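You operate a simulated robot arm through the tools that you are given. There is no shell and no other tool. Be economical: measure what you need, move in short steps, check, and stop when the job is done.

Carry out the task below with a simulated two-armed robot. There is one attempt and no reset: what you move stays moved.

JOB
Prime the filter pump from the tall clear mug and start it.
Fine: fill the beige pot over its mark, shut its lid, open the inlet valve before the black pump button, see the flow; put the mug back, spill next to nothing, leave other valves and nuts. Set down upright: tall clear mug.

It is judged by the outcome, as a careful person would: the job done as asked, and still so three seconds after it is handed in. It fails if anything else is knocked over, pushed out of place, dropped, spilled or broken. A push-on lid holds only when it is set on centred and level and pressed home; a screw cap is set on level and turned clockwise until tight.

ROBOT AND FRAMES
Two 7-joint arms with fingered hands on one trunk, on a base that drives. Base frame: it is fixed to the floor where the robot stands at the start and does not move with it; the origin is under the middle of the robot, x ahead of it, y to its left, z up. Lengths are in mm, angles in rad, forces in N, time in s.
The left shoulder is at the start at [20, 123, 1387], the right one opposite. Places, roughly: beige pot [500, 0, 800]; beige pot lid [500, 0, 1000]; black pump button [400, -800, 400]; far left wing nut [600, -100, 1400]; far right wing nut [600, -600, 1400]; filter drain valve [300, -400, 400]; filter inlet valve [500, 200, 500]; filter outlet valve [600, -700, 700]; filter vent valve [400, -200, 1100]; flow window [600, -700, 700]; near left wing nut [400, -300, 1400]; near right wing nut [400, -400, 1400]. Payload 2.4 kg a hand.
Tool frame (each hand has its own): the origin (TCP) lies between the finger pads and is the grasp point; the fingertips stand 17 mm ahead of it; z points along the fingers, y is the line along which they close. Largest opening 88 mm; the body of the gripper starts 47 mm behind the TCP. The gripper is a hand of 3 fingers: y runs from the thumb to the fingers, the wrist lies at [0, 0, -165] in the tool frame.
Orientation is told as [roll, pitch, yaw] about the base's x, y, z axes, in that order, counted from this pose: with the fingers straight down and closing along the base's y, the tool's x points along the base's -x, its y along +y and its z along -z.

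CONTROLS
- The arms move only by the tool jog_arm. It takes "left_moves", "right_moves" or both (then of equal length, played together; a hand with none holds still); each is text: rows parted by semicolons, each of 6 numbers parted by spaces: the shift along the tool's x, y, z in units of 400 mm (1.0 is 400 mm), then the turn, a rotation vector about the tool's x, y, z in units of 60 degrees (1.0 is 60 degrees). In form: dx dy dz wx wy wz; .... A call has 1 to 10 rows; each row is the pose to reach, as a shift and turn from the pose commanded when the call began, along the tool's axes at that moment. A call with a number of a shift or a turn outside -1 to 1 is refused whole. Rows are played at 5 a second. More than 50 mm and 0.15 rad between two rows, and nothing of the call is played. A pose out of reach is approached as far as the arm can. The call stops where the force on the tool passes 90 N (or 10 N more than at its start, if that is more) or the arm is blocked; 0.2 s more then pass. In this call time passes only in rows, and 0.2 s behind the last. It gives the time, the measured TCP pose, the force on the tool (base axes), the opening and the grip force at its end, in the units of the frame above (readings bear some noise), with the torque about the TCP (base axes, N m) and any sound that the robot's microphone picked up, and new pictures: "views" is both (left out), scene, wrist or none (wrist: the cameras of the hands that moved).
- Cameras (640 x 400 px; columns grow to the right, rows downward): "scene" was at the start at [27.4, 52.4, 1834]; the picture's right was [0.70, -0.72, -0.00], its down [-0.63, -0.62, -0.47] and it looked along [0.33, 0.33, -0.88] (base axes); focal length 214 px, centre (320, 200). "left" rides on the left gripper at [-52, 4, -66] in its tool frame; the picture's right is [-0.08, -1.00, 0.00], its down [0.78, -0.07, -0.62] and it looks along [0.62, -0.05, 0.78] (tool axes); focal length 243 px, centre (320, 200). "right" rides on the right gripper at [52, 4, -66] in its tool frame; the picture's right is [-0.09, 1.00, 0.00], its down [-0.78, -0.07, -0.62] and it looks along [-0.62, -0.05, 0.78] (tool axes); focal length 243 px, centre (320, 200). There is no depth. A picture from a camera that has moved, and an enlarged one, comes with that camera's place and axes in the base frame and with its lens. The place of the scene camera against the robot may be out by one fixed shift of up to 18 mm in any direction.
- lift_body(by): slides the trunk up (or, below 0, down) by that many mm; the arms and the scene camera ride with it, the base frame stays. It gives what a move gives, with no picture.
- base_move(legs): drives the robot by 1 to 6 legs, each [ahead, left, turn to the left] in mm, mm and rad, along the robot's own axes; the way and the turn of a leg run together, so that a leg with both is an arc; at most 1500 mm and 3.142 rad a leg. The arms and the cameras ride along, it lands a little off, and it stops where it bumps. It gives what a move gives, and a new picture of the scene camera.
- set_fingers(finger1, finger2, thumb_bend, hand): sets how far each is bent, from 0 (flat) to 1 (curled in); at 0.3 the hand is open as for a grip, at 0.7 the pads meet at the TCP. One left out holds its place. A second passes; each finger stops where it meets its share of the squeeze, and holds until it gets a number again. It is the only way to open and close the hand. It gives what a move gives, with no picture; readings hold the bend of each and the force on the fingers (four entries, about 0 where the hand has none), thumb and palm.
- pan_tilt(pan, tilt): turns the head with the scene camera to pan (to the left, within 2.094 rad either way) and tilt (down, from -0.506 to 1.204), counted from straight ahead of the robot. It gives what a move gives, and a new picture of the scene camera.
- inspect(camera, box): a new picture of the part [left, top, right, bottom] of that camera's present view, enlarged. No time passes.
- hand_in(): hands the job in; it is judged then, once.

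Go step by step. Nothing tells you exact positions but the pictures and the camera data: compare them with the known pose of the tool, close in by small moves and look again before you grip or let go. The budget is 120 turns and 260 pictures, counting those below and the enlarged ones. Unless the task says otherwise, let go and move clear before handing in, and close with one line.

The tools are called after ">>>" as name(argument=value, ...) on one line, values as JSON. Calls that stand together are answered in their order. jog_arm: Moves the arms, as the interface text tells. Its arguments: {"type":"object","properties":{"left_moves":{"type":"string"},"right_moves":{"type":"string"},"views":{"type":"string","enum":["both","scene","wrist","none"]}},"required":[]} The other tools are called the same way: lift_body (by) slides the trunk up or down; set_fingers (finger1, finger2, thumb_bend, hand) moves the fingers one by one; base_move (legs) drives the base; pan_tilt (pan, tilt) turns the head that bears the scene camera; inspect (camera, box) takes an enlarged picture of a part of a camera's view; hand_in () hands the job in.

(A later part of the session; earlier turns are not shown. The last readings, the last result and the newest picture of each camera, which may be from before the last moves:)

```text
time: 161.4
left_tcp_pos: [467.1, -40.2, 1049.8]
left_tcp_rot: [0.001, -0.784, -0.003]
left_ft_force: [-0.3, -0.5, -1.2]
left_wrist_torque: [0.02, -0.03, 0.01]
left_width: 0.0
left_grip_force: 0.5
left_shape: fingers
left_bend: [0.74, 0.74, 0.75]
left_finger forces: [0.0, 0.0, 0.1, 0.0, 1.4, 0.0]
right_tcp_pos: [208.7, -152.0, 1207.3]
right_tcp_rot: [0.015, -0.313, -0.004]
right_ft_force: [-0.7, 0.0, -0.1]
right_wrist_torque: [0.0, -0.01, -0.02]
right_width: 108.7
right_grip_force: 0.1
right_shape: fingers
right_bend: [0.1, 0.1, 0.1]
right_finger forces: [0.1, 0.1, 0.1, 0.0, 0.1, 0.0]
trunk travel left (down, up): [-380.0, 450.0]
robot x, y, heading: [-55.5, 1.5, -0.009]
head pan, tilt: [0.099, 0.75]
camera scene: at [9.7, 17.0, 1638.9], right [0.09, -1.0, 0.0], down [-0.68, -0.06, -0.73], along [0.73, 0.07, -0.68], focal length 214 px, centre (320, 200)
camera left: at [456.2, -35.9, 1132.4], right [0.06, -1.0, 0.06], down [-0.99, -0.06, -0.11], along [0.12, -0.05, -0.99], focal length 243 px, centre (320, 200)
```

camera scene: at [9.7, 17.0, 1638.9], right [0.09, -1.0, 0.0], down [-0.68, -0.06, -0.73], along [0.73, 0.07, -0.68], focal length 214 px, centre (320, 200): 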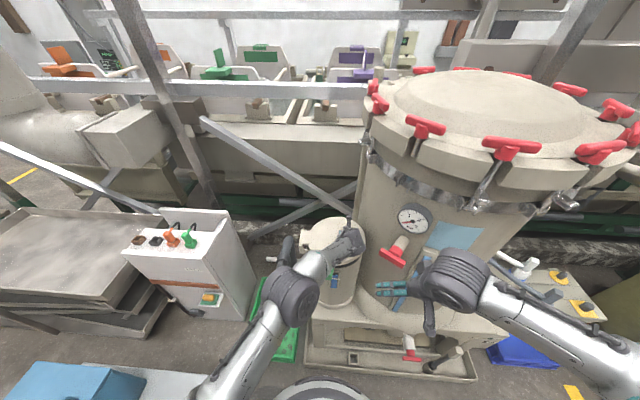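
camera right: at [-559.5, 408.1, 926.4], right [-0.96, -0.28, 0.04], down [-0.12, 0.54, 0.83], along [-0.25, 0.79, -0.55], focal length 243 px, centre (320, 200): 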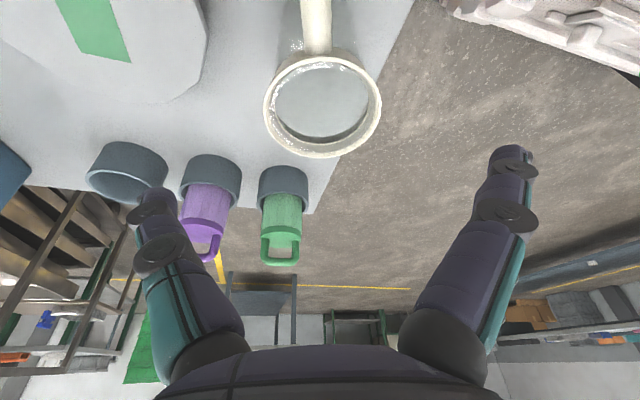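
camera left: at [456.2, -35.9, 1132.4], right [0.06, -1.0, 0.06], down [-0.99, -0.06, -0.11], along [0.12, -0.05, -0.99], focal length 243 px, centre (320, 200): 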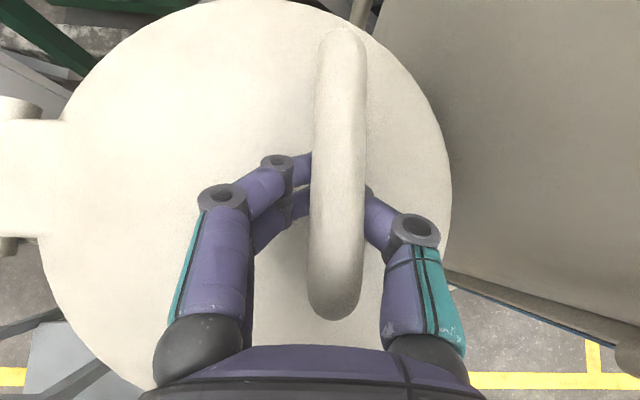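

The lid is nearly down. I lower the last bit, then release.

>>> jog_arm(left_moves="0.009 -0.005 0.009 0 0 0; 0.018 -0.01 0.018 0 0 0", views="none")

>>> set_fingers(hand="left", finger1=0.45, finger2=0.45, thumb_bend=0.45)

>>> jog_arm(left_moves="-0.06 0 -0.06 0 0 0; -0.12 0 -0.12 0 0 0; -0.17 0 -0.17 0 0 0", views="wrist")

>>> inspect(camera="scene", box=[290, 200, 390, 310])

```text
time: 162.1
left_tcp_pos: [466.8, -45.1, 1039.3]
left_tcp_rot: [0.005, -0.785, -0.005]
left_ft_force: [-0.8, -0.2, -2.0]
left_wrist_torque: [0.01, -0.01, -0.02]
left_width: 0.0
left_grip_force: 0.3
left_shape: fingers
left_bend: [0.74, 0.74, 0.75]
left_finger forces: [0.0, 0.0, 0.0, 0.1, 0.7, 0.1]
right_tcp_pos: [208.6, -151.1, 1207.1]
right_tcp_rot: [0.014, -0.314, -0.004]
right_ft_force: [0.6, 0.4, 0.5]
right_wrist_torque: [0.02, -0.01, -0.02]
right_width: 108.7
right_grip_force: 0.1
right_shape: fingers
right_bend: [0.1, 0.1, 0.1]
right_finger forces: [0.0, 0.1, 0.0, 0.0, 0.1, 0.0]
trunk travel left (down, up): [-380.0, 450.0]
robot x, y, heading: [-53.8, 1.4, -0.005]
head pan, tilt: [0.099, 0.75]
```

```text
time: 163.1
left_tcp_pos: [467.4, -44.2, 1039.7]
left_tcp_rot: [0.005, -0.785, -0.005]
left_ft_force: [0.8, -0.3, -0.1]
left_wrist_torque: [0.03, 0.01, 0.02]
left_width: 50.7
left_grip_force: 0.1
left_shape: fingers
left_bend: [0.45, 0.45, 0.45]
left_finger forces: [0.0, 0.1, 0.0, 0.1, 0.1, 0.0]
right_tcp_pos: [209.4, -152.7, 1207.5]
right_tcp_rot: [0.014, -0.315, -0.007]
right_ft_force: [-1.0, 0.2, 0.3]
right_wrist_torque: [0.0, -0.02, 0.02]
right_width: 108.4
right_grip_force: 0.1
right_shape: fingers
right_bend: [0.1, 0.1, 0.1]
right_finger forces: [0.0, 0.0, 0.1, 0.1, 0.1, 0.0]
trunk travel left (down, up): [-380.0, 450.0]
robot x, y, heading: [-55.0, 5.7, -0.007]
head pan, tilt: [0.099, 0.75]
```

```text
time: 163.8
left_tcp_pos: [466.2, -46.2, 1136.7]
left_tcp_rot: [0.004, -0.785, -0.004]
left_ft_force: [-0.9, 0.9, -0.6]
left_wrist_torque: [-0.01, 0.04, 0.05]
left_width: 51.0
left_grip_force: 0.1
left_shape: fingers
left_bend: [0.45, 0.45, 0.45]
left_finger forces: [0.0, 0.1, 0.1, 0.0, 0.0, 0.0]
right_tcp_pos: [209.4, -151.6, 1206.7]
right_tcp_rot: [0.013, -0.314, -0.006]
right_ft_force: [-0.2, 0.5, -0.3]
right_wrist_torque: [-0.01, 0.01, -0.05]
right_width: 108.8
right_grip_force: 0.0
right_shape: fingers
right_bend: [0.1, 0.1, 0.1]
right_finger forces: [0.0, 0.0, 0.0, 0.0, 0.1, 0.0]
trunk travel left (down, up): [-380.0, 450.0]
robot x, y, heading: [-54.5, 6.1, -0.008]
head pan, tilt: [0.099, 0.75]
camera left: at [456.3, -39.9, 1220.0], right [0.06, -1.0, 0.06], down [-0.99, -0.06, -0.11], along [0.12, -0.05, -0.99], focal length 243 px, centre (320, 200)
```

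left: 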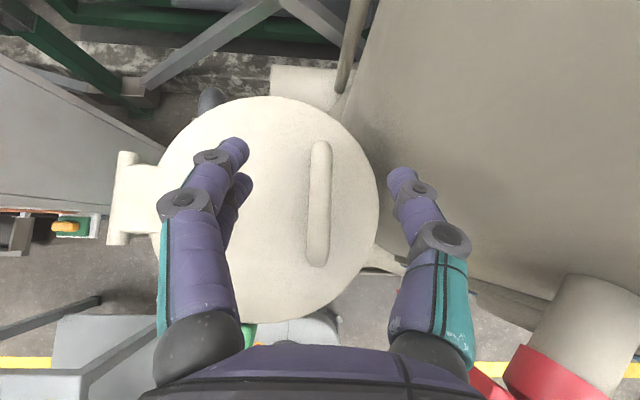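

```text
3.64 times, centred on (340, 255) of scene
camera zoom: at [9.6, 17.4, 1638.9], right [0.09, -1.0, 0.0], down [-0.68, -0.06, -0.73], along [0.73, 0.07, -0.68], focal length 780 px, centre (247, 0)
```

zoom: 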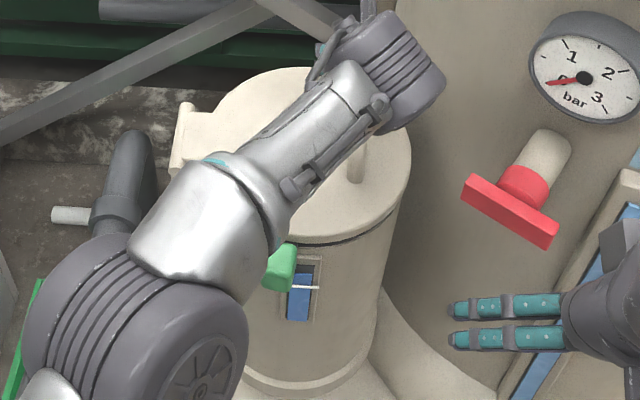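

>>> inspect(camera="scene", box=[325, 260, 355, 295])

```text
11.43 times, centred on (340, 278) of scene
camera zoom: at [9.6, 17.4, 1638.9], right [0.09, -1.0, 0.0], down [-0.68, -0.06, -0.73], along [0.73, 0.07, -0.68], focal length 2451 px, centre (91, -686)
```

zoom: 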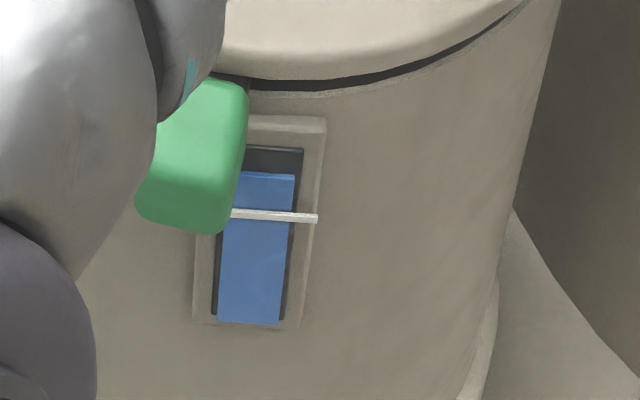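

Lid shut and level over the mark. Now I press the lid home near the latch side with closed fingers.

>>> set_fingers(hand="left", finger1=0.75, finger2=0.75, thumb_bend=0.75)

>>> jog_arm(left_moves="0 0.12 0 0 0 0; 0.1 0.14 0 0 0 0; 0.2 0.14 0.02 0 0 0; 0.283 0.14 0.06 0 0 0", views="wrist")

```text
time: 164.8
left_tcp_pos: [466.7, -45.1, 1136.2]
left_tcp_rot: [0.003, -0.785, -0.005]
left_ft_force: [0.0, -0.3, 0.7]
left_wrist_torque: [0.0, -0.01, 0.04]
left_width: 0.0
left_grip_force: 0.1
left_shape: fingers
left_bend: [0.74, 0.74, 0.73]
left_finger forces: [0.1, 0.0, 0.1, 0.0, 0.1, 0.0]
right_tcp_pos: [209.3, -150.7, 1206.7]
right_tcp_rot: [0.014, -0.314, -0.004]
right_ft_force: [-0.5, 0.2, -0.1]
right_wrist_torque: [-0.02, 0.05, 0.0]
right_width: 108.6
right_grip_force: 0.0
right_shape: fingers
right_bend: [0.1, 0.1, 0.1]
right_finger forces: [0.1, 0.0, 0.0, 0.0, 0.0, 0.0]
trunk travel left (down, up): [-380.0, 450.0]
robot x, y, heading: [-53.8, -1.9, -0.004]
head pan, tilt: [0.099, 0.75]
```

```text
time: 165.8
left_tcp_pos: [425.1, 12.9, 1055.4]
left_tcp_rot: [0.004, -0.779, -0.007]
left_ft_force: [0.0, 0.6, 0.6]
left_wrist_torque: [0.01, 0.02, 0.02]
left_width: 0.0
left_grip_force: 0.1
left_shape: fingers
left_bend: [0.74, 0.74, 0.73]
left_finger forces: [0.0, 0.0, 0.0, 0.0, 0.1, 0.1]
left hand out of reach, approached as far as the arm can: row 4
right_tcp_pos: [210.8, -151.8, 1206.9]
right_tcp_rot: [0.014, -0.315, -0.005]
right_ft_force: [0.0, -0.1, 0.1]
right_wrist_torque: [0.01, -0.01, 0.02]
right_width: 108.5
right_grip_force: 0.1
right_shape: fingers
right_bend: [0.1, 0.1, 0.1]
right_finger forces: [0.0, 0.0, 0.1, 0.1, 0.0, 0.0]
trunk travel left (down, up): [-380.0, 450.0]
robot x, y, heading: [-55.6, 4.4, -0.008]
head pan, tilt: [0.099, 0.75]
camera left: at [414.6, 17.9, 1139.1], right [0.06, -1.0, 0.06], down [-0.99, -0.06, -0.11], along [0.11, -0.05, -0.99], focal length 243 px, centre (320, 200)
```

left: 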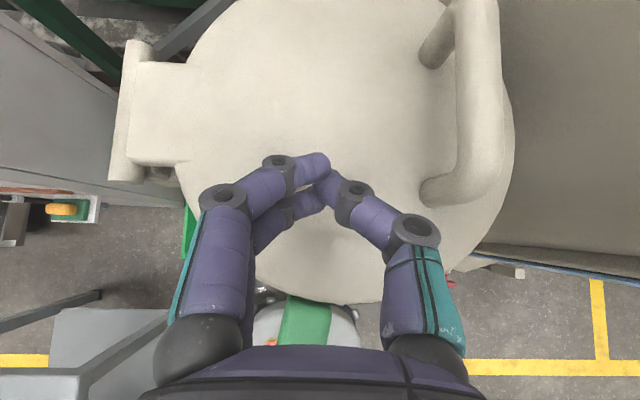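

>>> jog_arm(left_moves="0.025 0 0.025 0 0 0; 0.044 0 0.044 0 0 0; 0.055 0 0.055 0 0 0; 0.066 0 0.066 0 0 0; 0.077 0 0.077 0 0 0; 0.088 0 0.088 0 0 0; 0.1 0 0.1 0 0 0", views="wrist")

```text
time: 167.4
left_tcp_pos: [450.7, 14.6, 1021.9]
left_tcp_rot: [0.002, -0.793, -0.003]
left_ft_force: [1.7, 9.1, 39.1]
left_wrist_torque: [0.05, -0.04, 0.0]
left_width: 0.0
left_grip_force: 23.2
left_shape: fingers
left_bend: [0.74, 0.82, 0.75]
left_finger forces: [0.0, 36.2, 0.0, 0.0, 9.7, 0.1]
left hand out of reach, approached as far as the arm can: row 1, 2, 3, 4, 5, 6, 7
right_tcp_pos: [206.8, -150.2, 1209.1]
right_tcp_rot: [0.011, -0.318, -0.003]
right_ft_force: [0.1, 0.9, -0.1]
right_wrist_torque: [0.03, -0.01, 0.0]
right_width: 108.9
right_grip_force: 0.1
right_shape: fingers
right_bend: [0.1, 0.1, 0.1]
right_finger forces: [0.0, 0.0, 0.1, 0.0, 0.0, 0.1]
trunk travel left (down, up): [-380.0, 450.0]
robot x, y, heading: [-54.4, 2.2, -0.004]
head pan, tilt: [0.099, 0.75]
camera left: at [439.5, 19.8, 1105.4], right [0.06, -1.0, 0.06], down [-0.99, -0.06, -0.12], along [0.12, -0.05, -0.99], focal length 243 px, centre (320, 200)
```

left: 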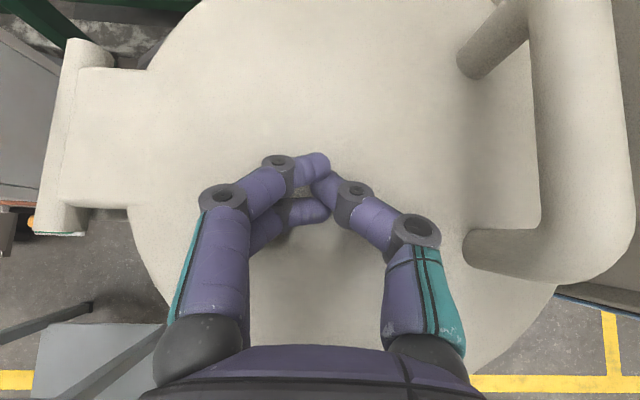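

39 N pressed. I press a little more through the trunk, then check the seam.

>>> lift_body(by=-5)

>>> lift_body(by=60)

>>> inspect(camera="scene", box=[290, 200, 390, 310])

```text
time: 168.0
left_tcp_pos: [450.8, 15.0, 1021.4]
left_tcp_rot: [-0.001, -0.803, -0.001]
left_ft_force: [9.0, 12.2, 65.3]
left_wrist_torque: [0.24, -0.11, -0.03]
left_width: 0.0
left_grip_force: 35.4
left_shape: fingers
left_bend: [0.74, 0.84, 0.76]
left_finger forces: [0.0, 52.7, 0.1, 0.0, 18.2, 0.1]
right_tcp_pos: [207.6, -150.8, 1204.1]
right_tcp_rot: [0.013, -0.318, -0.003]
right_ft_force: [0.2, 0.1, 0.2]
right_wrist_torque: [-0.01, 0.05, 0.03]
right_width: 108.6
right_grip_force: 0.0
right_shape: fingers
right_bend: [0.1, 0.1, 0.1]
right_finger forces: [0.0, 0.0, 0.0, 0.0, 0.1, 0.0]
trunk travel left (down, up): [-375.0, 455.0]
robot x, y, heading: [-52.2, 1.9, -0.003]
head pan, tilt: [0.099, 0.75]
```

```text
time: 169.0
left_tcp_pos: [451.5, 12.0, 1071.1]
left_tcp_rot: [0.002, -0.781, -0.007]
left_ft_force: [0.0, 0.2, 0.0]
left_wrist_torque: [0.0, 0.02, -0.03]
left_width: 0.0
left_grip_force: 0.1
left_shape: fingers
left_bend: [0.74, 0.76, 0.73]
left_finger forces: [0.0, 0.0, 0.0, 0.1, 0.0, 0.0]
right_tcp_pos: [209.8, -150.7, 1262.3]
right_tcp_rot: [0.014, -0.315, -0.006]
right_ft_force: [0.2, 0.3, 0.4]
right_wrist_torque: [0.02, -0.02, -0.02]
right_width: 108.4
right_grip_force: 0.0
right_shape: fingers
right_bend: [0.1, 0.1, 0.1]
right_finger forces: [0.1, 0.0, 0.1, 0.0, 0.0, 0.1]
trunk travel left (down, up): [-435.0, 395.0]
robot x, y, heading: [-54.4, 2.8, -0.004]
head pan, tilt: [0.099, 0.75]
```

```text
3.64 times, centred on (340, 255) of scene
camera zoom: at [9.7, 17.3, 1693.8], right [0.09, -1.0, 0.0], down [-0.68, -0.06, -0.73], along [0.73, 0.07, -0.68], focal length 780 px, centre (247, 0)
```

zoom: 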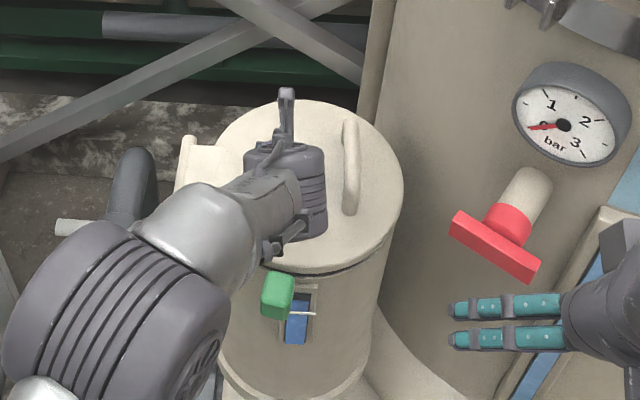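

The lid is seated. Next the inlet valve: I retract both hands, and line up the left hand over the red valve handle at about (462, 184, 500).

>>> jog_arm(left_moves="0 0.03 -0.08 0 0 0; 0 0.12 -0.14 0 0 0; 0 0.22 -0.18 0 0 0; 0 0.32 -0.21 0 0 0; 0 0.42 -0.21 0 0 0; 0 0.5 -0.21 0 0 0", right_moves="0.014 -0.04 -0.07 0 0 0; 0.028 -0.08 -0.14 0 0 0; 0.042 -0.12 -0.21 0 0 0; 0.056 -0.16 -0.28 0 0 0; 0.07 -0.2 -0.35 0 0 0; 0.086 -0.25 -0.42 0 0 0", views="none")

>>> base_move(legs=[[90, 0, 0]])

>>> jog_arm(left_moves="0 0 0 0 0.14 0; 0 0 0 0 0.28 0; 0 0 0 0 0.42 0; 0 0 0 0 0.56 0; 0 0 0 0 0.7 0", views="wrist")

```text
time: 170.4
left_tcp_pos: [392.2, 213.6, 1132.1]
left_tcp_rot: [0.002, -0.782, -0.004]
left_ft_force: [0.1, 0.1, 0.3]
left_wrist_torque: [-0.01, 0.01, 0.01]
left_width: 0.1
left_grip_force: 0.1
left_shape: fingers
left_bend: [0.74, 0.76, 0.73]
left_finger forces: [0.0, 0.0, 0.0, 0.0, 0.0, 0.0]
left hand out of reach, approached as far as the arm can: row 1, 2
right_tcp_pos: [152.8, -222.6, 1376.6]
right_tcp_rot: [0.014, -0.315, -0.006]
right_ft_force: [-0.4, 0.8, 0.0]
right_wrist_torque: [-0.01, -0.01, 0.05]
right_width: 108.8
right_grip_force: 0.1
right_shape: fingers
right_bend: [0.1, 0.1, 0.1]
right_finger forces: [0.1, 0.1, 0.0, 0.0, 0.0, 0.0]
right hand out of reach, approached as far as the arm can: row 5, 6
trunk travel left (down, up): [-435.0, 395.0]
robot x, y, heading: [-57.4, 3.7, -0.003]
head pan, tilt: [0.099, 0.75]
```

```text
time: 171.5
left_tcp_pos: [483.9, 212.3, 1131.7]
left_tcp_rot: [0.004, -0.78, -0.006]
left_ft_force: [0.3, 1.2, -0.5]
left_wrist_torque: [0.01, -0.01, 0.01]
left_width: 0.0
left_grip_force: 0.0
left_shape: fingers
left_bend: [0.74, 0.76, 0.73]
left_finger forces: [0.1, 0.0, 0.1, 0.0, 0.0, 0.0]
right_tcp_pos: [244.3, -223.2, 1377.5]
right_tcp_rot: [0.013, -0.314, -0.005]
right_ft_force: [-0.2, -1.0, 0.0]
right_wrist_torque: [-0.06, 0.01, 0.0]
right_width: 108.5
right_grip_force: 0.1
right_shape: fingers
right_bend: [0.1, 0.1, 0.1]
right_finger forces: [0.0, 0.1, 0.0, 0.0, 0.0, 0.1]
trunk travel left (down, up): [-435.0, 395.0]
robot x, y, heading: [33.5, -0.2, -0.006]
head pan, tilt: [0.099, 0.75]
camera scene: at [101.4, 17.0, 1693.8], right [0.09, -1.0, 0.0], down [-0.68, -0.06, -0.73], along [0.73, 0.07, -0.68], focal length 214 px, centre (320, 200)
```

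scene: 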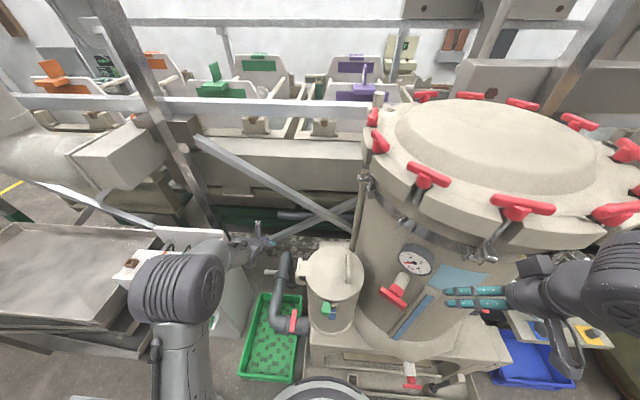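

```text
time: 172.7
left_tcp_pos: [481.2, 213.2, 1131.5]
left_tcp_rot: [0.002, -0.046, -0.004]
left_ft_force: [0.7, -0.8, -0.7]
left_wrist_torque: [-0.05, 0.02, 0.01]
left_width: 0.1
left_grip_force: 0.0
left_shape: fingers
left_bend: [0.74, 0.76, 0.73]
left_finger forces: [0.0, 0.0, 0.0, 0.0, 0.0, 0.0]
right_tcp_pos: [244.2, -223.9, 1376.9]
right_tcp_rot: [0.015, -0.314, -0.005]
right_ft_force: [-0.2, -0.1, 0.0]
right_wrist_torque: [0.0, 0.0, -0.04]
right_width: 108.8
right_grip_force: 0.0
right_shape: fingers
right_bend: [0.1, 0.1, 0.1]
right_finger forces: [0.0, 0.0, 0.0, 0.0, 0.0, 0.0]
trunk travel left (down, up): [-435.0, 395.0]
robot x, y, heading: [35.0, -3.5, -0.006]
head pan, tilt: [0.099, 0.75]
camera left: at [531.0, 217.9, 1199.3], right [0.08, -1.0, 0.0], down [-0.81, -0.06, 0.58], along [-0.58, -0.05, -0.81], focal length 243 px, centre (320, 200)
```

left: 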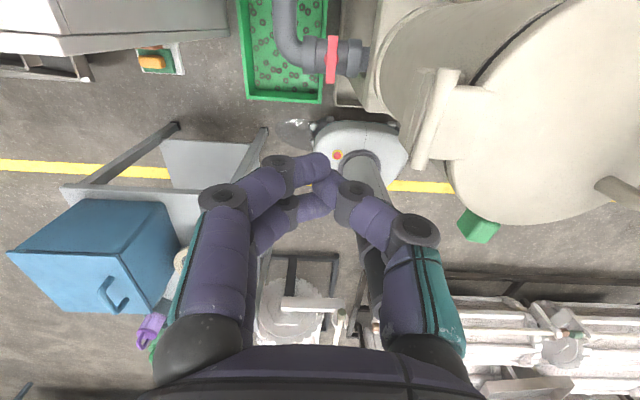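

Valve confirmed at about (464, 181). I lower the trunk and look again.

>>> set_fingers(hand="left", finger1=0.45, finger2=0.45, thumb_bend=0.45)

>>> lift_body(by=-420)

>>> inspect(camera="left", box=[0, 0, 640, 400])

>>> inspect(camera="scene", box=[0, 0, 640, 400])

```text
time: 173.7
left_tcp_pos: [482.2, 214.4, 1131.6]
left_tcp_rot: [0.002, -0.048, -0.005]
left_ft_force: [0.3, -0.7, -0.5]
left_wrist_torque: [0.01, -0.02, -0.01]
left_width: 50.7
left_grip_force: 0.0
left_shape: fingers
left_bend: [0.45, 0.45, 0.45]
left_finger forces: [0.1, 0.0, 0.0, 0.0, 0.1, 0.1]
right_tcp_pos: [241.9, -222.8, 1376.7]
right_tcp_rot: [0.015, -0.316, -0.005]
right_ft_force: [-0.2, 0.0, 0.6]
right_wrist_torque: [0.01, -0.03, -0.02]
right_width: 108.4
right_grip_force: 0.1
right_shape: fingers
right_bend: [0.1, 0.1, 0.1]
right_finger forces: [0.1, 0.1, 0.1, 0.0, 0.1, 0.0]
trunk travel left (down, up): [-435.0, 395.0]
robot x, y, heading: [35.5, 3.5, -0.006]
head pan, tilt: [0.099, 0.75]
```

```text
refused: -420 is not a number from -400 to 400
```

```text
1.00 times, centred on (320, 200) of left (not enlarged: the box is as wide or as high as the picture)
camera zoom: at [530.5, 217.9, 1199.5], right [0.08, -1.0, 0.0], down [-0.81, -0.06, 0.58], along [-0.58, -0.05, -0.81], focal length 243 px, centre (320, 200)
```

zoom: 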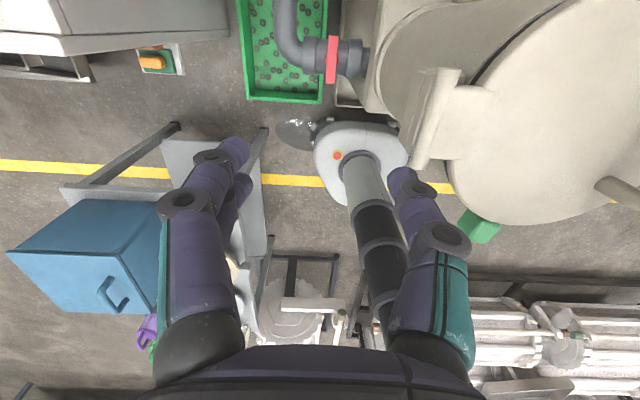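

```text
1.00 times, centred on (320, 200) of scene (not enlarged: the box is as wide or as high as the picture)
camera zoom: at [99.5, 17.1, 1693.9], right [0.09, -1.0, 0.0], down [-0.68, -0.06, -0.73], along [0.73, 0.07, -0.68], focal length 214 px, centre (320, 200)
```

zoom: 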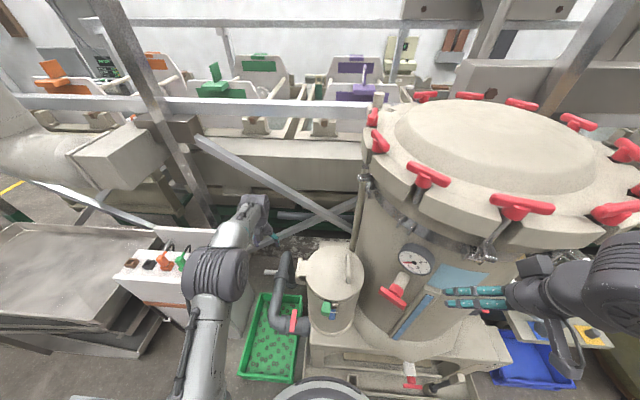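

>>> lift_body(by=-400)

>>> inspect(camera="left", box=[0, 0, 640, 400])

```text
time: 177.5
left_tcp_pos: [482.4, 213.1, 731.0]
left_tcp_rot: [0.001, -0.049, -0.003]
left_ft_force: [-0.2, 0.3, -0.3]
left_wrist_torque: [-0.02, 0.01, -0.02]
left_width: 50.6
left_grip_force: 0.0
left_shape: fingers
left_bend: [0.45, 0.45, 0.45]
left_finger forces: [0.1, 0.0, 0.1, 0.1, 0.0, 0.1]
right_tcp_pos: [240.9, -223.1, 975.8]
right_tcp_rot: [0.013, -0.314, -0.005]
right_ft_force: [-0.8, 0.4, 0.7]
right_wrist_torque: [0.0, 0.0, 0.0]
right_width: 108.8
right_grip_force: 0.1
right_shape: fingers
right_bend: [0.1, 0.1, 0.1]
right_finger forces: [0.1, 0.0, 0.0, 0.0, 0.1, 0.0]
trunk travel left (down, up): [-35.0, 795.0]
robot x, y, heading: [35.6, 1.6, -0.009]
head pan, tilt: [0.099, 0.75]
```

```text
1.00 times, centred on (320, 200) of left (not enlarged: the box is as wide or as high as the picture)
camera zoom: at [530.4, 217.9, 799.6], right [0.08, -1.0, 0.0], down [-0.81, -0.06, 0.58], along [-0.58, -0.05, -0.81], focal length 243 px, centre (320, 200)
```

zoom: 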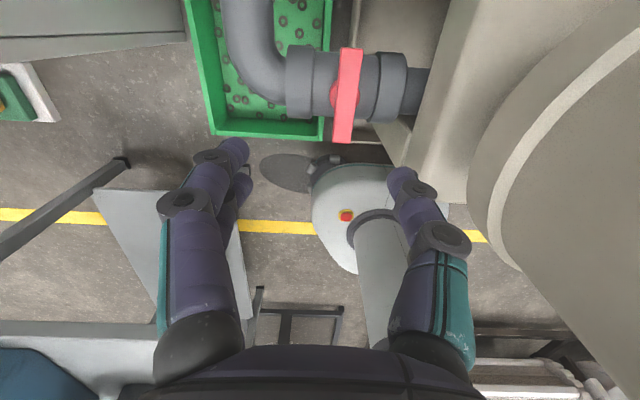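

The handle centre is about (460, 176, 465), lying along x. I move above it and descend.

>>> jog_arm(left_moves="0.028 -0.046 0.02 0 0.02 0; 0.055 -0.0925 0.08 0 0.045 0; 0.055 -0.0925 0.19 0 0.045 0; 0.055 -0.0925 0.3 0 0.045 0; 0.055 -0.0925 0.4 0 0.045 0", views="both")

```text
time: 178.7
left_tcp_pos: [466.5, 178.5, 569.5]
left_tcp_rot: [0.0, -0.001, -0.003]
left_ft_force: [-0.4, -0.1, -0.4]
left_wrist_torque: [-0.02, 0.0, 0.0]
left_width: 51.1
left_grip_force: 0.1
left_shape: fingers
left_bend: [0.45, 0.45, 0.45]
left_finger forces: [0.0, 0.1, 0.0, 0.0, 0.0, 0.0]
right_tcp_pos: [242.6, -224.0, 975.1]
right_tcp_rot: [0.014, -0.316, -0.004]
right_ft_force: [-0.2, -0.7, -0.8]
right_wrist_torque: [-0.01, -0.03, -0.02]
right_width: 108.5
right_grip_force: 0.0
right_shape: fingers
right_bend: [0.1, 0.1, 0.1]
right_finger forces: [0.1, 0.0, 0.0, 0.0, 0.0, 0.1]
trunk travel left (down, up): [-35.0, 795.0]
robot x, y, heading: [34.5, 0.0, -0.012]
head pan, tilt: [0.099, 0.75]
camera scene: at [99.3, 17.0, 1293.9], right [0.09, -1.0, 0.0], down [-0.68, -0.06, -0.73], along [0.73, 0.07, -0.68], focal length 214 px, centre (320, 200)
camera left: at [518.4, 182.6, 635.1], right [0.08, -1.0, 0.0], down [-0.78, -0.07, 0.62], along [-0.62, -0.05, -0.78], focal length 243 px, centre (320, 200)
```

scene: 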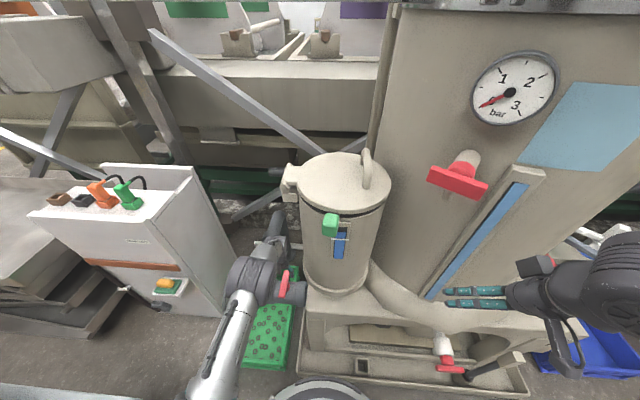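
left: 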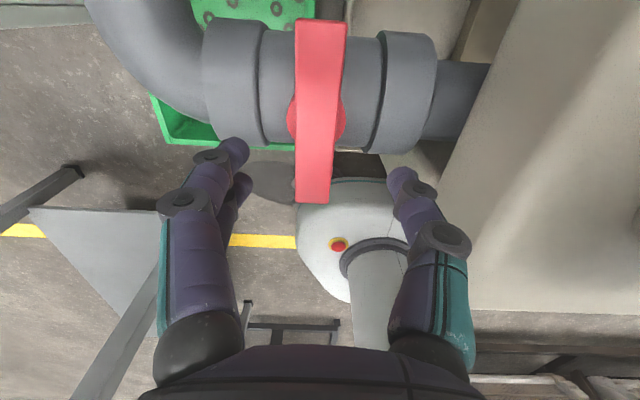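

Exactly above it. I descend to the bar.

>>> jog_arm(left_moves="0 0 0.09 0 0 0; 0 0 0.15 0 0 0; 0 0 0.18 0 0 0; 0 0 0.195 0 0 0", views="wrist")

>>> set_fingers(hand="left", finger1=0.8, finger2=0.8, thumb_bend=0.8)

>>> inspect(camera="left", box=[0, 0, 640, 400])

```text
time: 179.7
left_tcp_pos: [469.2, 178.5, 493.5]
left_tcp_rot: [0.002, -0.002, -0.003]
left_ft_force: [-0.5, -0.2, 0.1]
left_wrist_torque: [0.0, 0.02, -0.01]
left_width: 50.7
left_grip_force: 0.0
left_shape: fingers
left_bend: [0.45, 0.45, 0.45]
left_finger forces: [0.0, 0.0, 0.0, 0.1, 0.0, 0.0]
right_tcp_pos: [241.3, -223.9, 976.9]
right_tcp_rot: [0.014, -0.315, -0.007]
right_ft_force: [0.2, 0.6, -1.0]
right_wrist_torque: [-0.01, 0.02, 0.0]
right_width: 108.7
right_grip_force: 0.0
right_shape: fingers
right_bend: [0.1, 0.1, 0.1]
right_finger forces: [0.0, 0.1, 0.0, 0.0, 0.1, 0.0]
trunk travel left (down, up): [-35.0, 795.0]
robot x, y, heading: [34.4, -1.5, -0.006]
head pan, tilt: [0.099, 0.75]
camera left: at [519.6, 182.0, 558.5], right [0.08, -1.0, 0.0], down [-0.78, -0.07, 0.62], along [-0.62, -0.05, -0.78], focal length 243 px, centre (320, 200)
```

left: 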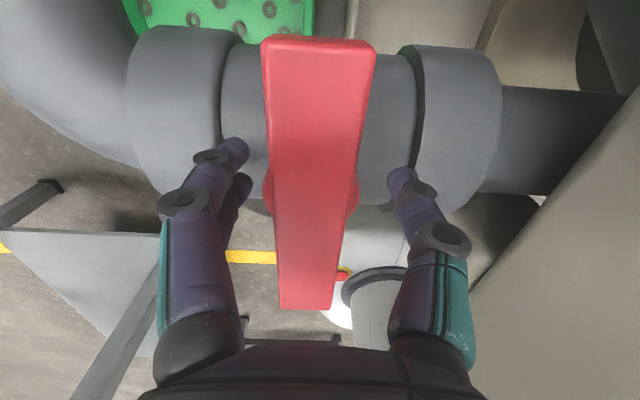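

```text
time: 180.7
left_tcp_pos: [467.8, 177.8, 493.8]
left_tcp_rot: [0.0, -0.003, -0.003]
left_ft_force: [5.2, 5.4, -6.6]
left_wrist_torque: [0.04, -0.08, -0.05]
left_width: 22.7
left_grip_force: 17.5
left_shape: fingers
left_bend: [0.65, 0.57, 0.64]
left_finger forces: [10.1, 10.4, 0.0, 0.0, 13.7, 0.1]
right_tcp_pos: [243.3, -223.2, 977.3]
right_tcp_rot: [0.014, -0.312, -0.005]
right_ft_force: [0.4, -0.2, 0.0]
right_wrist_torque: [0.0, -0.01, 0.01]
right_width: 108.7
right_grip_force: 0.0
right_shape: fingers
right_bend: [0.1, 0.1, 0.1]
right_finger forces: [0.1, 0.1, 0.0, 0.0, 0.0, 0.0]
trunk travel left (down, up): [-35.0, 795.0]
robot x, y, heading: [35.3, 2.1, -0.004]
head pan, tilt: [0.099, 0.75]
```

```text
1.00 times, centred on (320, 200) of left (not enlarged: the box is as wide or as high as the picture)
camera zoom: at [519.8, 182.2, 558.1], right [0.08, -1.0, 0.0], down [-0.78, -0.07, 0.62], along [-0.62, -0.05, -0.78], focal length 243 px, centre (320, 200)
```

zoom: 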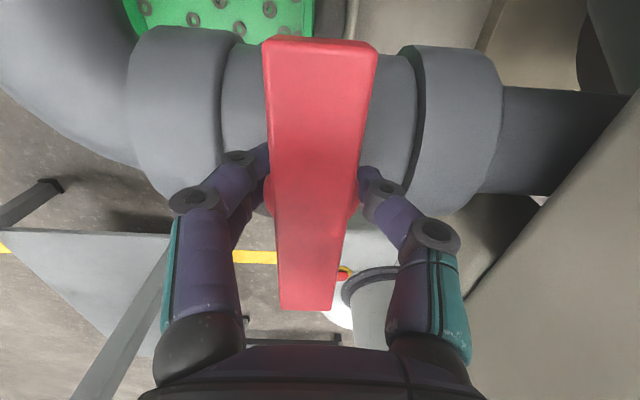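

Gripped. I try turning it counter-clockwise (seen from above) by 25° and watch the torque.

>>> jog_arm(left_moves="0 0 0 0 0 -0.1; 0 0 0 0 0 -0.2; 0 0 0 0 0 -0.3; 0 0 0 0 0 -0.4", views="wrist")

```text
time: 181.7
left_tcp_pos: [468.7, 177.3, 491.1]
left_tcp_rot: [0.003, -0.001, 0.417]
left_ft_force: [10.5, 16.3, -4.9]
left_wrist_torque: [0.23, -0.15, -0.27]
left_width: 24.0
left_grip_force: 18.6
left_shape: fingers
left_bend: [0.64, 0.57, 0.65]
left_finger forces: [14.3, 10.7, 0.0, 0.0, 12.1, 0.1]
right_tcp_pos: [243.1, -222.6, 976.7]
right_tcp_rot: [0.011, -0.314, -0.004]
right_ft_force: [-0.7, 0.1, -0.1]
right_wrist_torque: [0.0, 0.01, -0.01]
right_width: 108.5
right_grip_force: 0.0
right_shape: fingers
right_bend: [0.1, 0.1, 0.1]
right_finger forces: [0.0, 0.0, 0.0, 0.0, 0.0, 0.0]
trunk travel left (down, up): [-35.0, 795.0]
robot x, y, heading: [36.4, 3.3, -0.001]
head pan, tilt: [0.099, 0.75]
camera left: at [513.8, 203.6, 557.8], right [0.48, -0.88, 0.0], down [-0.69, -0.38, 0.62], along [-0.54, -0.3, -0.78], focal length 243 px, centre (320, 200)
```

left: 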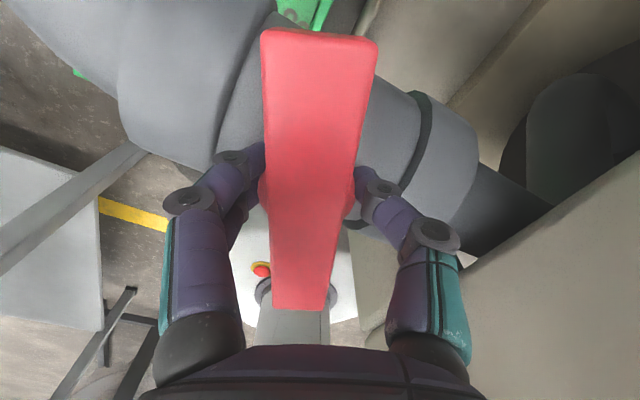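

It turns freely with the hand. I continue toward 90°.

>>> jog_arm(left_moves="0 0 0 0 0 -0.14; 0 0 0 0 0 -0.28; 0 0 0 0 0 -0.42; 0 0 0 0 0 -0.56; 0 0 0 0 0 -0.7; 0 0 0 0 0 -0.84; 0 0 0 0 0 -0.98", views="wrist")

```text
time: 183.3
left_tcp_pos: [466.8, 181.4, 492.4]
left_tcp_rot: [0.005, -0.006, 1.447]
left_ft_force: [-1.5, 41.2, 0.2]
left_wrist_torque: [0.59, 0.02, -0.3]
left_width: 25.6
left_grip_force: 22.4
left_shape: fingers
left_bend: [0.65, 0.59, 0.65]
left_finger forces: [20.3, 8.5, 0.0, 0.1, 16.8, 0.0]
right_tcp_pos: [242.6, -221.3, 976.2]
right_tcp_rot: [0.011, -0.316, -0.003]
right_ft_force: [-0.6, -0.5, -0.3]
right_wrist_torque: [0.01, 0.02, 0.01]
right_width: 108.6
right_grip_force: 0.1
right_shape: fingers
right_bend: [0.1, 0.1, 0.1]
right_finger forces: [0.0, 0.0, 0.0, 0.0, 0.1, 0.1]
trunk travel left (down, up): [-35.0, 795.0]
robot x, y, heading: [39.8, 3.9, -0.004]
head pan, tilt: [0.099, 0.75]
camera left: at [468.6, 233.5, 557.5], right [1.0, -0.04, 0.0], down [-0.03, -0.79, 0.62], along [-0.03, -0.62, -0.79], focal length 243 px, centre (320, 200)
```

left: 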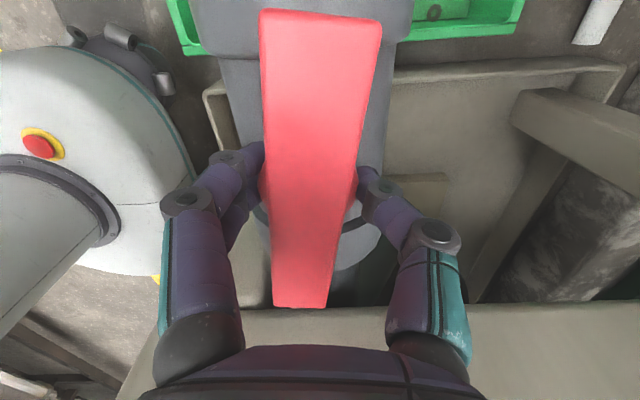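

Almost aligned with the pipe; I finish the last degrees.

>>> jog_arm(left_moves="0.004 0 0 0 0 -0.06; 0.008 0 0 0 0 -0.13", views="wrist")

```text
time: 183.9
left_tcp_pos: [466.8, 170.4, 493.5]
left_tcp_rot: [0.0, 0.003, 1.576]
left_ft_force: [-8.6, -0.1, -2.3]
left_wrist_torque: [-0.04, 0.12, 0.01]
left_width: 26.1
left_grip_force: 15.4
left_shape: fingers
left_bend: [0.64, 0.65, 0.66]
left_finger forces: [11.5, 8.0, 0.1, 0.0, 10.4, 0.1]
right_tcp_pos: [241.0, -224.6, 976.1]
right_tcp_rot: [0.014, -0.317, -0.006]
right_ft_force: [-0.5, -0.4, 0.1]
right_wrist_torque: [0.03, 0.0, -0.04]
right_width: 108.5
right_grip_force: 0.1
right_shape: fingers
right_bend: [0.1, 0.1, 0.1]
right_finger forces: [0.1, 0.1, 0.0, 0.0, 0.0, 0.1]
trunk travel left (down, up): [-35.0, 795.0]
robot x, y, heading: [38.3, 1.7, -0.007]
head pan, tilt: [0.099, 0.75]
camera left: at [461.9, 223.0, 557.4], right [1.0, 0.09, 0.0], down [0.07, -0.78, 0.62], along [0.06, -0.62, -0.78], focal length 243 px, centre (320, 200)
```

left: 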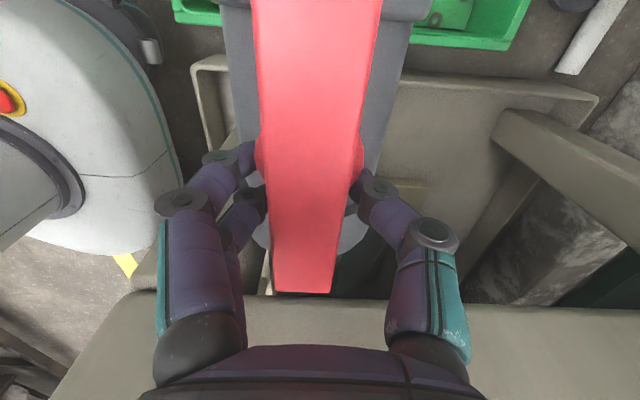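

The handle is in line with the pipe. I release, go straight up, and look.

>>> set_fingers(hand="left", finger1=0.42, finger2=0.42, thumb_bend=0.42)

>>> jog_arm(left_moves="0 0 -0.1 0 0 0; 0 0 -0.2 0 0 0; 0 0 -0.3 0 0 0; 0 0 -0.4 0 0 0", views="wrist")

```text
time: 184.9
left_tcp_pos: [467.1, 173.6, 492.7]
left_tcp_rot: [-0.002, -0.001, 1.578]
left_ft_force: [-0.2, 0.0, 0.2]
left_wrist_torque: [-0.01, 0.01, 0.02]
left_width: 57.6
left_grip_force: 0.1
left_shape: fingers
left_bend: [0.42, 0.42, 0.42]
left_finger forces: [0.0, 0.1, 0.0, 0.1, 0.0, 0.1]
right_tcp_pos: [242.2, -223.4, 975.6]
right_tcp_rot: [0.014, -0.315, -0.005]
right_ft_force: [0.4, -0.2, -0.5]
right_wrist_torque: [0.01, 0.0, 0.04]
right_width: 108.3
right_grip_force: 0.0
right_shape: fingers
right_bend: [0.1, 0.1, 0.1]
right_finger forces: [0.0, 0.1, 0.0, 0.1, 0.0, 0.1]
trunk travel left (down, up): [-35.0, 795.0]
robot x, y, heading: [35.1, 1.5, -0.002]
head pan, tilt: [0.099, 0.75]
```

```text
time: 185.9
left_tcp_pos: [466.1, 174.2, 653.3]
left_tcp_rot: [-0.001, -0.001, 1.579]
left_ft_force: [-0.5, 0.5, 0.1]
left_wrist_torque: [-0.04, -0.01, -0.01]
left_width: 57.9
left_grip_force: 0.1
left_shape: fingers
left_bend: [0.42, 0.42, 0.42]
left_finger forces: [0.1, 0.0, 0.0, 0.0, 0.0, 0.0]
right_tcp_pos: [242.1, -223.0, 975.9]
right_tcp_rot: [0.014, -0.315, -0.006]
right_ft_force: [0.4, -0.3, 0.3]
right_wrist_torque: [0.03, -0.01, 0.0]
right_width: 108.5
right_grip_force: 0.0
right_shape: fingers
right_bend: [0.1, 0.1, 0.1]
right_finger forces: [0.0, 0.0, 0.1, 0.1, 0.0, 0.0]
trunk travel left (down, up): [-35.0, 795.0]
robot x, y, heading: [33.2, -1.4, -0.01]
head pan, tilt: [0.099, 0.75]
camera left: at [461.9, 225.9, 719.2], right [1.0, 0.09, 0.0], down [0.07, -0.78, 0.62], along [0.06, -0.62, -0.79], focal length 243 px, centre (320, 200)
```

left: 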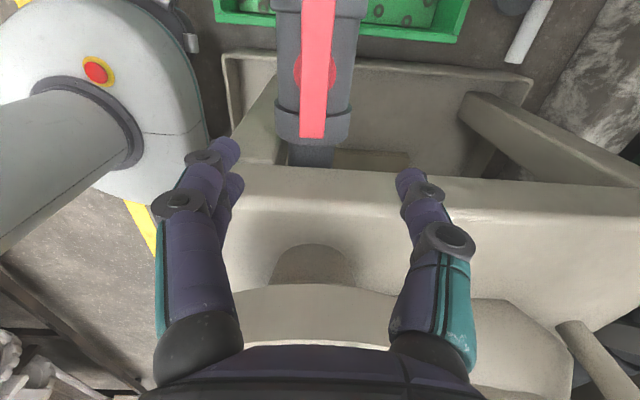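

The inlet valve is open. I raise the trunk, back off and drive to the right to find the black pump button.

>>> lift_body(by=380)

>>> base_move(legs=[[-300, 0, 0], [0, -550, 0]])

>>> pan_tilt(pan=-0.3, tilt=0.85)

```text
time: 189.6
left_tcp_pos: [466.7, 173.5, 1032.8]
left_tcp_rot: [-0.001, -0.002, 1.578]
left_ft_force: [-0.6, -0.3, 0.0]
left_wrist_torque: [0.01, -0.04, 0.03]
left_width: 57.9
left_grip_force: 0.1
left_shape: fingers
left_bend: [0.42, 0.42, 0.42]
left_finger forces: [0.0, 0.0, 0.0, 0.0, 0.0, 0.1]
right_tcp_pos: [243.1, -223.5, 1355.8]
right_tcp_rot: [0.014, -0.316, -0.005]
right_ft_force: [-0.2, -0.4, 0.1]
right_wrist_torque: [0.0, -0.04, 0.0]
right_width: 108.7
right_grip_force: 0.1
right_shape: fingers
right_bend: [0.1, 0.1, 0.1]
right_finger forces: [0.0, 0.0, 0.0, 0.0, 0.1, 0.0]
trunk travel left (down, up): [-415.0, 415.0]
robot x, y, heading: [37.6, 2.7, -0.006]
head pan, tilt: [0.099, 0.75]
```

```text
time: 194.4
left_tcp_pos: [163.4, -379.4, 1033.1]
left_tcp_rot: [-0.002, -0.004, 1.57]
left_ft_force: [-0.8, 0.5, -0.1]
left_wrist_torque: [-0.02, 0.02, -0.01]
left_width: 57.8
left_grip_force: 0.0
left_shape: fingers
left_bend: [0.42, 0.42, 0.42]
left_finger forces: [0.0, 0.1, 0.0, 0.0, 0.0, 0.0]
right_tcp_pos: [-65.9, -775.8, 1356.6]
right_tcp_rot: [0.014, -0.314, -0.014]
right_ft_force: [0.7, -0.6, 0.5]
right_wrist_torque: [0.01, 0.02, 0.01]
right_width: 108.5
right_grip_force: 0.1
right_shape: fingers
right_bend: [0.1, 0.1, 0.1]
right_finger forces: [0.0, 0.1, 0.0, 0.1, 0.0, 0.0]
trunk travel left (down, up): [-415.0, 415.0]
robot x, y, heading: [-270.6, -544.8, -0.014]
head pan, tilt: [0.099, 0.75]
camera scene: at [-206.1, -533.4, 1673.9], right [0.09, -1.0, 0.0], down [-0.68, -0.06, -0.73], along [0.73, 0.06, -0.68], focal length 214 px, centre (320, 200)
```

scene: 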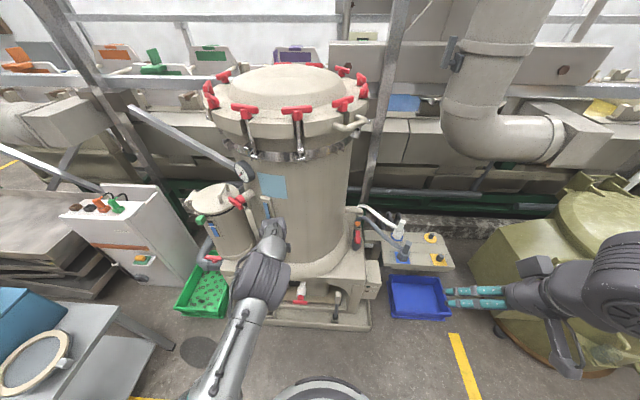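

```text
time: 195.3
left_tcp_pos: [163.7, -379.7, 1032.8]
left_tcp_rot: [-0.004, -0.003, 1.569]
left_ft_force: [0.3, -0.1, 0.0]
left_wrist_torque: [-0.01, -0.02, -0.01]
left_width: 57.5
left_grip_force: 0.2
left_shape: fingers
left_bend: [0.42, 0.42, 0.42]
left_finger forces: [0.1, 0.0, 0.0, 0.0, 0.0, 0.1]
right_tcp_pos: [-64.1, -774.1, 1357.3]
right_tcp_rot: [0.013, -0.318, -0.014]
right_ft_force: [0.0, 0.0, -0.2]
right_wrist_torque: [-0.03, 0.0, 0.02]
right_width: 108.5
right_grip_force: 0.1
right_shape: fingers
right_bend: [0.1, 0.1, 0.1]
right_finger forces: [0.1, 0.0, 0.0, 0.0, 0.0, 0.0]
trunk travel left (down, up): [-415.0, 415.0]
robot x, y, heading: [-270.2, -547.4, -0.015]
head pan, tilt: [-0.3, 0.85]
camera scene: at [-214.3, -563.9, 1665.9], right [-0.31, -0.95, 0.0], down [-0.71, 0.23, -0.66], along [0.63, -0.2, -0.75], focal length 214 px, centre (320, 200)
```

scene: 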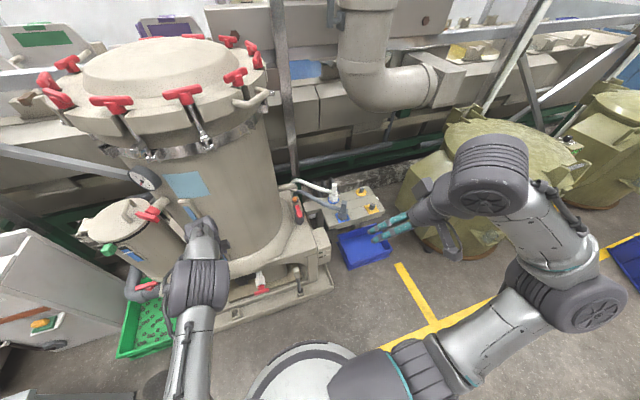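

>>> inspect(camera="scene", box=[240, 165, 400, 315])

>>> inspect(camera="scene", box=[290, 180, 350, 260])

```text
2.67 times, centred on (320, 240) of scene
camera zoom: at [-214.3, -563.9, 1665.9], right [-0.31, -0.95, 0.0], down [-0.71, 0.23, -0.66], along [0.63, -0.2, -0.75], focal length 572 px, centre (320, 93)
```

zoom: 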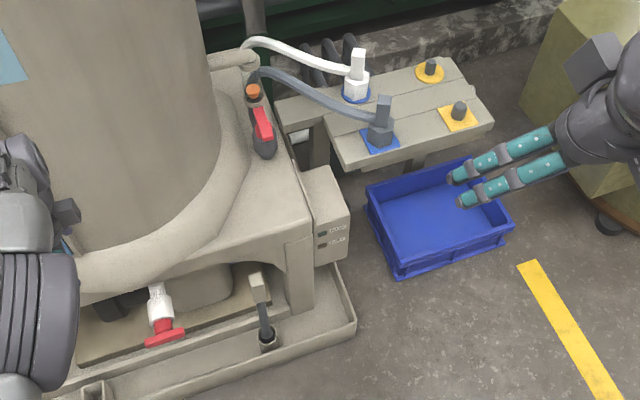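

```text
5.00 times, centred on (320, 220) of scene
camera zoom: at [-214.3, -563.9, 1665.9], right [-0.31, -0.95, 0.0], down [-0.71, 0.23, -0.66], along [0.63, -0.2, -0.75], focal length 1072 px, centre (320, 100)
```

zoom: 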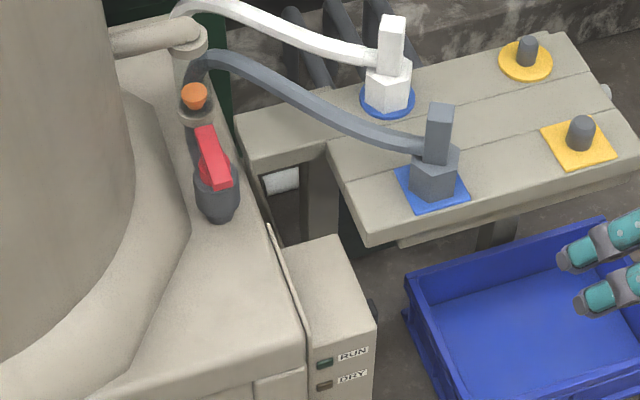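

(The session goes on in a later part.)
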